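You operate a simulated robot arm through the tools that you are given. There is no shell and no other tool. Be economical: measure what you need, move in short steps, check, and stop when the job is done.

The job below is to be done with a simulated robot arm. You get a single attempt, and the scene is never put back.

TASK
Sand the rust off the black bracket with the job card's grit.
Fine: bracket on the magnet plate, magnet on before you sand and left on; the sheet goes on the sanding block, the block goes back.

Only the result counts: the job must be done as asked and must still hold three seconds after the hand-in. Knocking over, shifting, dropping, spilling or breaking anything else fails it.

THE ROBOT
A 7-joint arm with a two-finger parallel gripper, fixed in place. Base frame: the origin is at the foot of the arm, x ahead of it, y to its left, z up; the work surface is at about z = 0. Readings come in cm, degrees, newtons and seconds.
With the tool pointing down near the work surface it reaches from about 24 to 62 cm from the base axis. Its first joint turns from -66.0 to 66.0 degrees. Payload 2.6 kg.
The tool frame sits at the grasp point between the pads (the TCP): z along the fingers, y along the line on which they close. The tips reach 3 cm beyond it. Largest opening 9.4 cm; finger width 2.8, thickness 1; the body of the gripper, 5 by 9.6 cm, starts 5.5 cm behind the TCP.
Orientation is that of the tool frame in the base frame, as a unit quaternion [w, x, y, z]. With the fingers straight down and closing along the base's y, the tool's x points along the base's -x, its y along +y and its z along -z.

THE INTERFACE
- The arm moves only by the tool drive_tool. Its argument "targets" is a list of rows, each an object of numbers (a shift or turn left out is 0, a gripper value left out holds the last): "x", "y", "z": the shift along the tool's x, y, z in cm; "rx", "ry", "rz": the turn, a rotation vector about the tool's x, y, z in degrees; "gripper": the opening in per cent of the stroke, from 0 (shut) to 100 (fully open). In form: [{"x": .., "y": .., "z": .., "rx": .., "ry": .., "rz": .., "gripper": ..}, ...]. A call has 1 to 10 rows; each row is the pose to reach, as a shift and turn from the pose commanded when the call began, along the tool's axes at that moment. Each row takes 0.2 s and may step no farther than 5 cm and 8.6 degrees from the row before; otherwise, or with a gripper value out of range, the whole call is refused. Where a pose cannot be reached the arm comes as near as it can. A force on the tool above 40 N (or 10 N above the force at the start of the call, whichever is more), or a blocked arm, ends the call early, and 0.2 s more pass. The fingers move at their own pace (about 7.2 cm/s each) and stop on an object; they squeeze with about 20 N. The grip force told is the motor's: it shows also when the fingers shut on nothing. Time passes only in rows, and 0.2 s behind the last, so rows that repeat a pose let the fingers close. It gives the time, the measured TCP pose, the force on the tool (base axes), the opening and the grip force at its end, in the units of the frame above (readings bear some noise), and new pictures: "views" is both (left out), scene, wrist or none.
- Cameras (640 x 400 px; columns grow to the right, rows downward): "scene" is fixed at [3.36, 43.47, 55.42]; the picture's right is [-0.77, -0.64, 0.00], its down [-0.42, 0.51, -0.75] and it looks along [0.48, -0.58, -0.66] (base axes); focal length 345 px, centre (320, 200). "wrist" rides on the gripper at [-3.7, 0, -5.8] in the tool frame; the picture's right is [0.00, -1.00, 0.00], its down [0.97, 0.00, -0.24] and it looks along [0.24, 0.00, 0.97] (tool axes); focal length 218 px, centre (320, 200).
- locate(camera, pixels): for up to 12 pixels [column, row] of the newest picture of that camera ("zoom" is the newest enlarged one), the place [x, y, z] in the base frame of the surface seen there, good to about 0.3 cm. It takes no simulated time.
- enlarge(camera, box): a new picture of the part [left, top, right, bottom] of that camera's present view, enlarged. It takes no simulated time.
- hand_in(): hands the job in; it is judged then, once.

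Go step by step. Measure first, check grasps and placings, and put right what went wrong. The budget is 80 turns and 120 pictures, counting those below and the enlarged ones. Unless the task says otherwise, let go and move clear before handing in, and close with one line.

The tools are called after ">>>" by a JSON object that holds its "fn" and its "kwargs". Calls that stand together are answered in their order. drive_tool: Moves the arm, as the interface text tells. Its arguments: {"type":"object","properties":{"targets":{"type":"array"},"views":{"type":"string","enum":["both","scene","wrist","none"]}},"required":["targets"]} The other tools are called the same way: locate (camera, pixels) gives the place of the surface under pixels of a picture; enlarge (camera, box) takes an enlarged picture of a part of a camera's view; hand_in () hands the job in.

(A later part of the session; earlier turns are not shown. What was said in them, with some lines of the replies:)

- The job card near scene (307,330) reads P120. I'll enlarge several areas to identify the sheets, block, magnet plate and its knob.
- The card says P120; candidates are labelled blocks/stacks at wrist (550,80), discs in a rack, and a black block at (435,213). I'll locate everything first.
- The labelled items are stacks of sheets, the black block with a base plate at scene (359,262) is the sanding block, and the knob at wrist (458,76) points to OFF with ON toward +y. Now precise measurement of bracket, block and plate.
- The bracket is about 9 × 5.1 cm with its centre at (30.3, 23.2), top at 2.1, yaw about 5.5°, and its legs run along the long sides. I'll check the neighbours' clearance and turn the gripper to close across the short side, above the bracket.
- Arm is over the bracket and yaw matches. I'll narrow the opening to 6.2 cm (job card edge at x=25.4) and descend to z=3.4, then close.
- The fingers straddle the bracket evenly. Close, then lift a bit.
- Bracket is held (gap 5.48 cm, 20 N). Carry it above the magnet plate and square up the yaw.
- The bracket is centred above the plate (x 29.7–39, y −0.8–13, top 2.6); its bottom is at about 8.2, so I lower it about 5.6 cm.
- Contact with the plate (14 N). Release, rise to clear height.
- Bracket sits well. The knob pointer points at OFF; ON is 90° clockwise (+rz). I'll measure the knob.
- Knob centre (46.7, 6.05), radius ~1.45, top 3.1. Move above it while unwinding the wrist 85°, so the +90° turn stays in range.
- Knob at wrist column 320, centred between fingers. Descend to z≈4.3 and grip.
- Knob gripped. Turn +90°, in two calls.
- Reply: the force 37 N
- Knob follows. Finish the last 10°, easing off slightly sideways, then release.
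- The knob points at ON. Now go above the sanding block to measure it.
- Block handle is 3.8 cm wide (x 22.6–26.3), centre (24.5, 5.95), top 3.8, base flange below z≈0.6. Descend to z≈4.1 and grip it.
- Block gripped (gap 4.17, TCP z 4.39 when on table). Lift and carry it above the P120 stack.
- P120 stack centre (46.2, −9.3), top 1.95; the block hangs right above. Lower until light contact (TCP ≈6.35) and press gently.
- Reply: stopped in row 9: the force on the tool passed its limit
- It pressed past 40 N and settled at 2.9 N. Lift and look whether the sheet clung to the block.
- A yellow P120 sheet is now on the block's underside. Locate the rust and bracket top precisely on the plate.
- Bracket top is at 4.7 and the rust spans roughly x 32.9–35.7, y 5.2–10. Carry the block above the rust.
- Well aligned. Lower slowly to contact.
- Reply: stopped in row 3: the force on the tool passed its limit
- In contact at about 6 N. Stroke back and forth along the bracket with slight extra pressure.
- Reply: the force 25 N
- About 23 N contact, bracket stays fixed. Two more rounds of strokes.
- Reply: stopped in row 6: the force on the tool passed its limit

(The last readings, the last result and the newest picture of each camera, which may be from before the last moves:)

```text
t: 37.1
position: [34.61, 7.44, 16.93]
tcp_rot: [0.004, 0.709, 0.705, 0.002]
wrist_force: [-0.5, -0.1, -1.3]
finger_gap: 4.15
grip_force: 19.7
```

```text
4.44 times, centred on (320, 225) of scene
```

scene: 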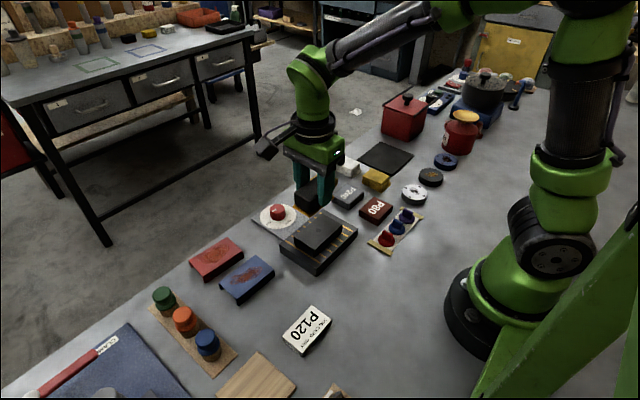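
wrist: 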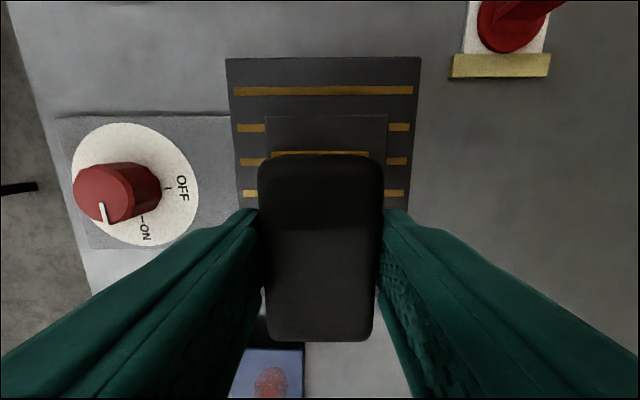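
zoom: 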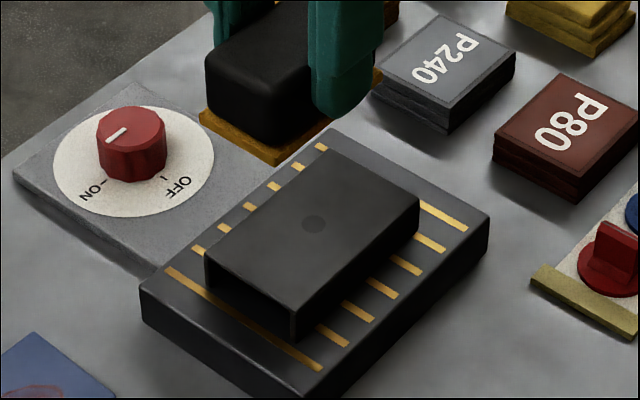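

The rust is gone except for a small dark spot at zoom (314,223); check it closely.

>>> {"fn": "enlarge", "kwargs": {"camera": "scene", "box": [300, 212, 350, 246]}}

>>> {"fn": "locate", "kwargs": {"camera": "scene", "pixels": [[319, 230], [330, 225], [309, 240]]}}

```text
11.76 times, centred on (325, 229) of scene
```

zoom: 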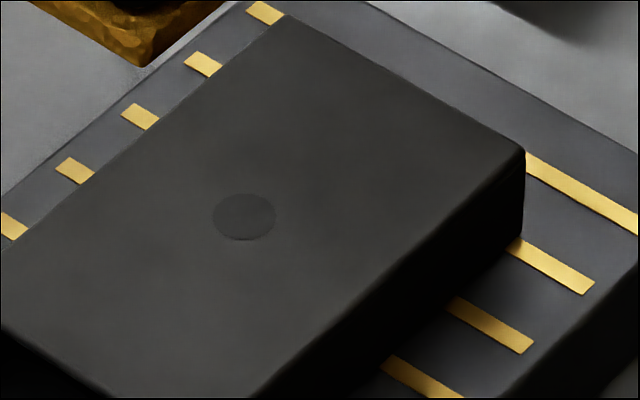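

```text
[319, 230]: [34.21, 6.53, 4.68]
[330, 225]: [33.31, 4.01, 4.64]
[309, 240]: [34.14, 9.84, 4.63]
```

That's a clean round feature at the bracket's exact centre, not rust; the surface is clean. Now return the block with its sheet to its original spot (24.7, 5.96).

>>> {"fn": "drive_tool", "kwargs": {"targets": [{"x": -0.4, "y": -3}, {"x": -0.8, "y": -6}, {"x": -1.2, "y": -8.5}, {"x": -1.48, "y": -9.92}, {"x": -1.48, "y": -9.92, "z": 3}, {"x": -1.48, "y": -9.92, "z": 7}, {"x": -1.48, "y": -9.92, "z": 10}, {"x": -1.48, "y": -9.92, "z": 11}, {"x": -1.48, "y": -9.92, "z": 11}]}}

>>> {"fn": "enlarge", "kwargs": {"camera": "scene", "box": [310, 210, 410, 290]}}

```text
t: 39.1
position: [24.83, 6.02, 5.79]
tcp_rot: [0.003, 0.709, 0.705, 0.002]
wrist_force: [0.1, 0.2, -0.4]
finger_gap: 4.16
grip_force: 19.5
```

scene: 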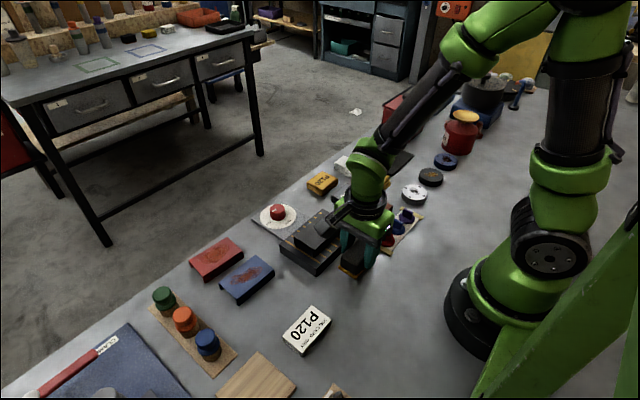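
wrist: 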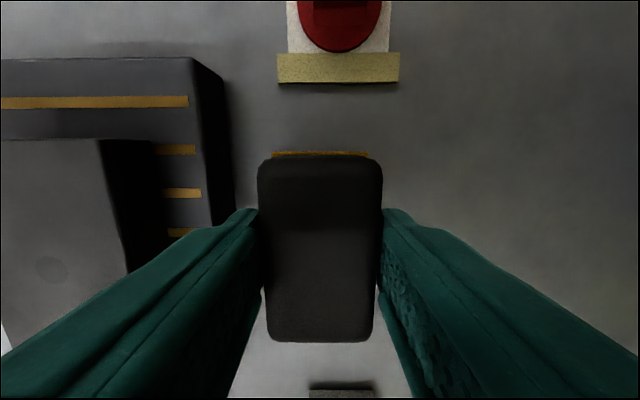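

```text
5.00 times, centred on (360, 250) of scene
```

zoom: 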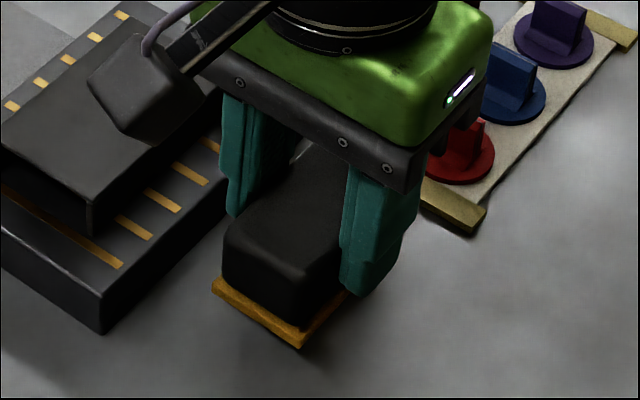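

Position matches the original. Lower in small steps until contact (TCP ≈4.4–4.6).

>>> {"fn": "drive_tool", "kwargs": {"targets": [{"y": -0.1, "z": 0.7}, {"y": -0.1, "z": 1.0}, {"y": -0.1, "z": 1.15}, {"y": -0.1, "z": 1.25}], "views": "none"}}

```text
t: 40.1
position: [24.8, 6.09, 4.63]
tcp_rot: [0.004, 0.709, 0.705, 0.002]
wrist_force: [0.4, -0.7, -0.9]
finger_gap: 4.14
grip_force: 19.5
```

>>> {"fn": "drive_tool", "kwargs": {"targets": [{"z": 0.06}, {"z": 0.12}, {"z": 0.16}], "views": "none"}}

```text
t: 40.9
position: [24.77, 6.04, 4.49]
tcp_rot: [0.004, 0.71, 0.705, 0.003]
wrist_force: [0.0, 0.0, -0.8]
finger_gap: 4.14
grip_force: 19.8
```

>>> {"fn": "drive_tool", "kwargs": {"targets": [{"z": 0.06}, {"z": 0.12}, {"z": 0.16}], "views": "none"}}

>>> {"fn": "enlarge", "kwargs": {"camera": "scene", "box": [310, 210, 410, 290]}}

```text
t: 41.7
position: [24.88, 6.06, 4.43]
tcp_rot: [0.004, 0.71, 0.704, 0.003]
wrist_force: [0.5, 0.5, -1.2]
finger_gap: 4.14
grip_force: 20.6
```

```text
5.00 times, centred on (360, 250) of scene
```

zoom: 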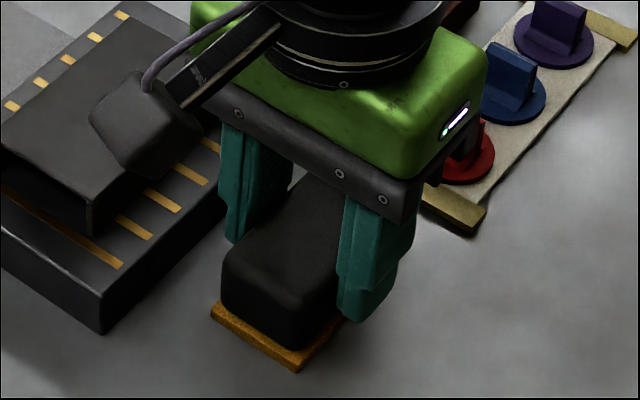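

>>> {"fn": "locate", "kwargs": {"camera": "zoom", "pixels": [[290, 235], [260, 270], [215, 308], [294, 362], [255, 360], [310, 180]]}}

>>> {"fn": "drive_tool", "kwargs": {"targets": [{"z": 0.08}, {"z": 0.16}, {"z": 0.2}], "views": "none"}}

```text
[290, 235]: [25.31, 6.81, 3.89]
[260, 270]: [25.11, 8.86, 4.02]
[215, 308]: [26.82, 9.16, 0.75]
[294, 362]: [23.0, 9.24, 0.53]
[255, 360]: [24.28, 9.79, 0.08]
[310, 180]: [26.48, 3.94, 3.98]
```

```text
t: 42.5
position: [24.77, 5.95, 4.31]
tcp_rot: [0.004, 0.71, 0.705, 0.003]
wrist_force: [-10.0, 0.3, 32.4]
finger_gap: 4.13
grip_force: 20.1
```

Contact now (32 N). Corners read about x 23.0–26.8 versus 22.5–26.3 originally, so I lift a hair, shift −0.35 cm in x, and set down again.

>>> {"fn": "drive_tool", "kwargs": {"targets": [{"z": -0.2}, {"z": -0.5}, {"x": 0.1, "y": -0.2, "z": -0.5}, {"x": 0.1, "y": -0.38, "z": -0.5}, {"x": 0.1, "y": -0.38, "z": -0.3}, {"x": 0.1, "y": -0.38, "z": -0.15}, {"x": 0.1, "y": -0.38, "z": -0.07}], "views": "wrist"}}

>>> {"fn": "enlarge", "kwargs": {"camera": "scene", "box": [310, 210, 410, 290]}}

```text
t: 44.1
position: [24.35, 5.98, 4.22]
tcp_rot: [0.004, 0.71, 0.704, 0.002]
wrist_force: [-8.6, -1.7, 23.6]
finger_gap: 4.15
grip_force: 20.3
```

wrist: 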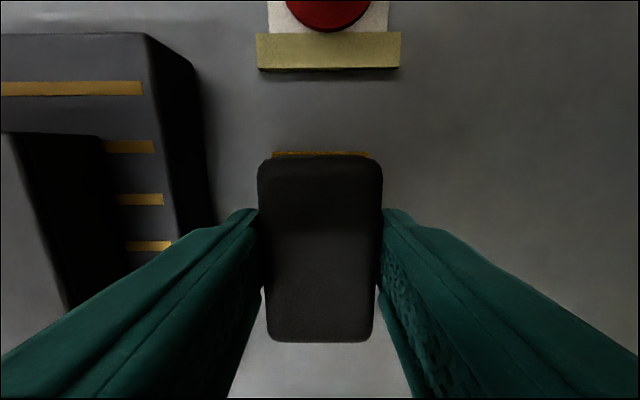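

```text
5.00 times, centred on (360, 250) of scene
```

zoom: 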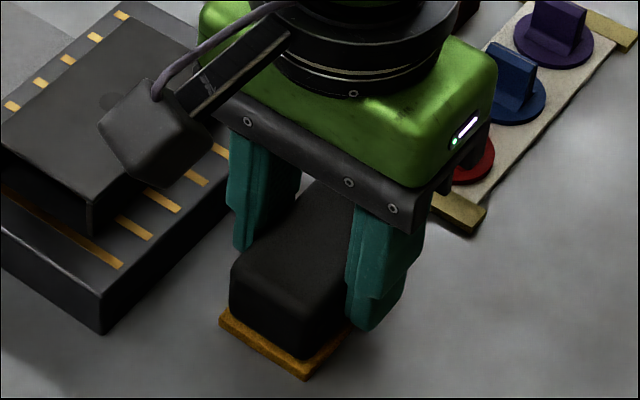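

In scene pixels the base corners are now (340,274) and (357,285.6), versus (340,273) and (357,284.8) originally — a match. Release and retract.

>>> {"fn": "drive_tool", "kwargs": {"targets": [{"z": -0.08}, {"z": -0.08, "gripper": 60}, {"z": -0.08}, {"z": -0.08}, {"z": -2}, {"z": -5}, {"z": -9}, {"z": -13}]}}

>>> {"fn": "enlarge", "kwargs": {"camera": "scene", "box": [250, 190, 410, 290]}}

>>> {"fn": "enlarge", "kwargs": {"camera": "wrist", "box": [60, 100, 380, 260]}}

```text
t: 45.9
position: [24.2, 6.26, 17.23]
tcp_rot: [0.004, 0.709, 0.705, 0.002]
wrist_force: [-1.1, 1.2, 1.1]
finger_gap: 5.65
grip_force: 0.0
```

scene: 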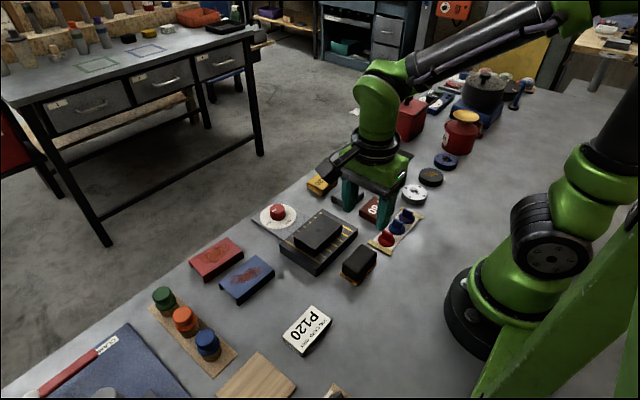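
wrist: 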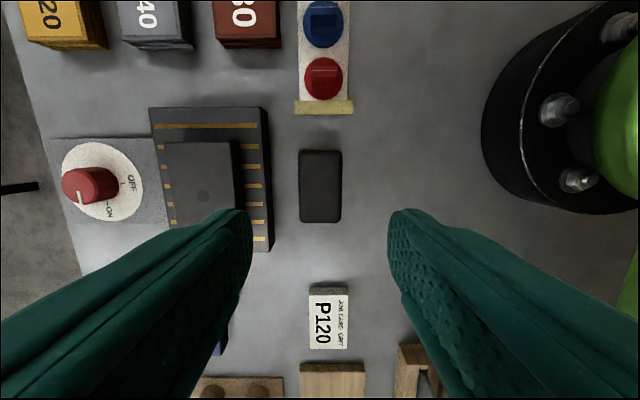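

```text
4.00 times, centred on (330, 240) of scene
```

zoom: 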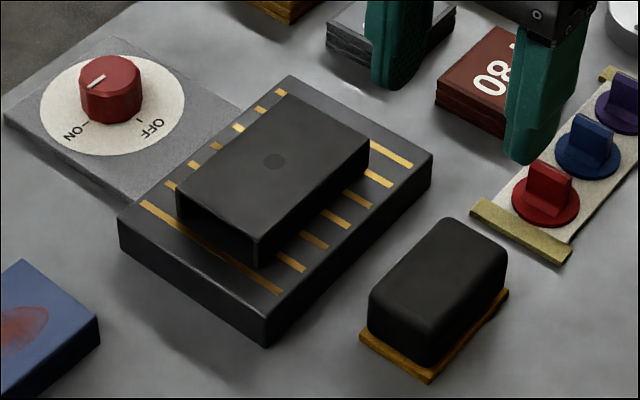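

```text
2.00 times, centred on (220, 180) of wrist
```

zoom: 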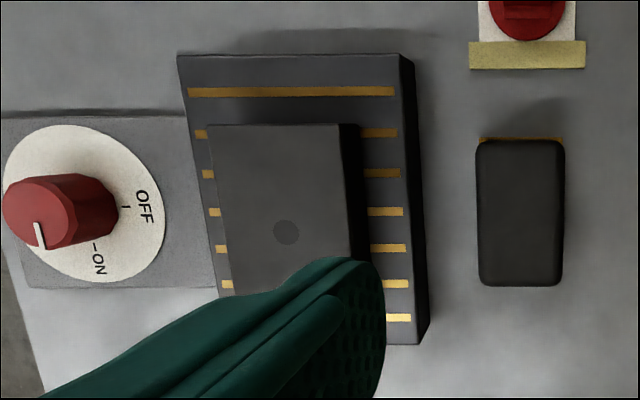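

The bracket is clean and sits on the plate. The magnet knob is at ON, and the block with its P120 sheet is back in its place with the arm clear. Handing in.

>>> {"fn": "hand_in", "kwargs": {}}

```text
The job is handed in.
```

The black bracket's rust is sanded off with P120. The bracket is on the magnet plate with the magnet still on, and the sanding block, with the P120 sheet on it, is back where it stood.
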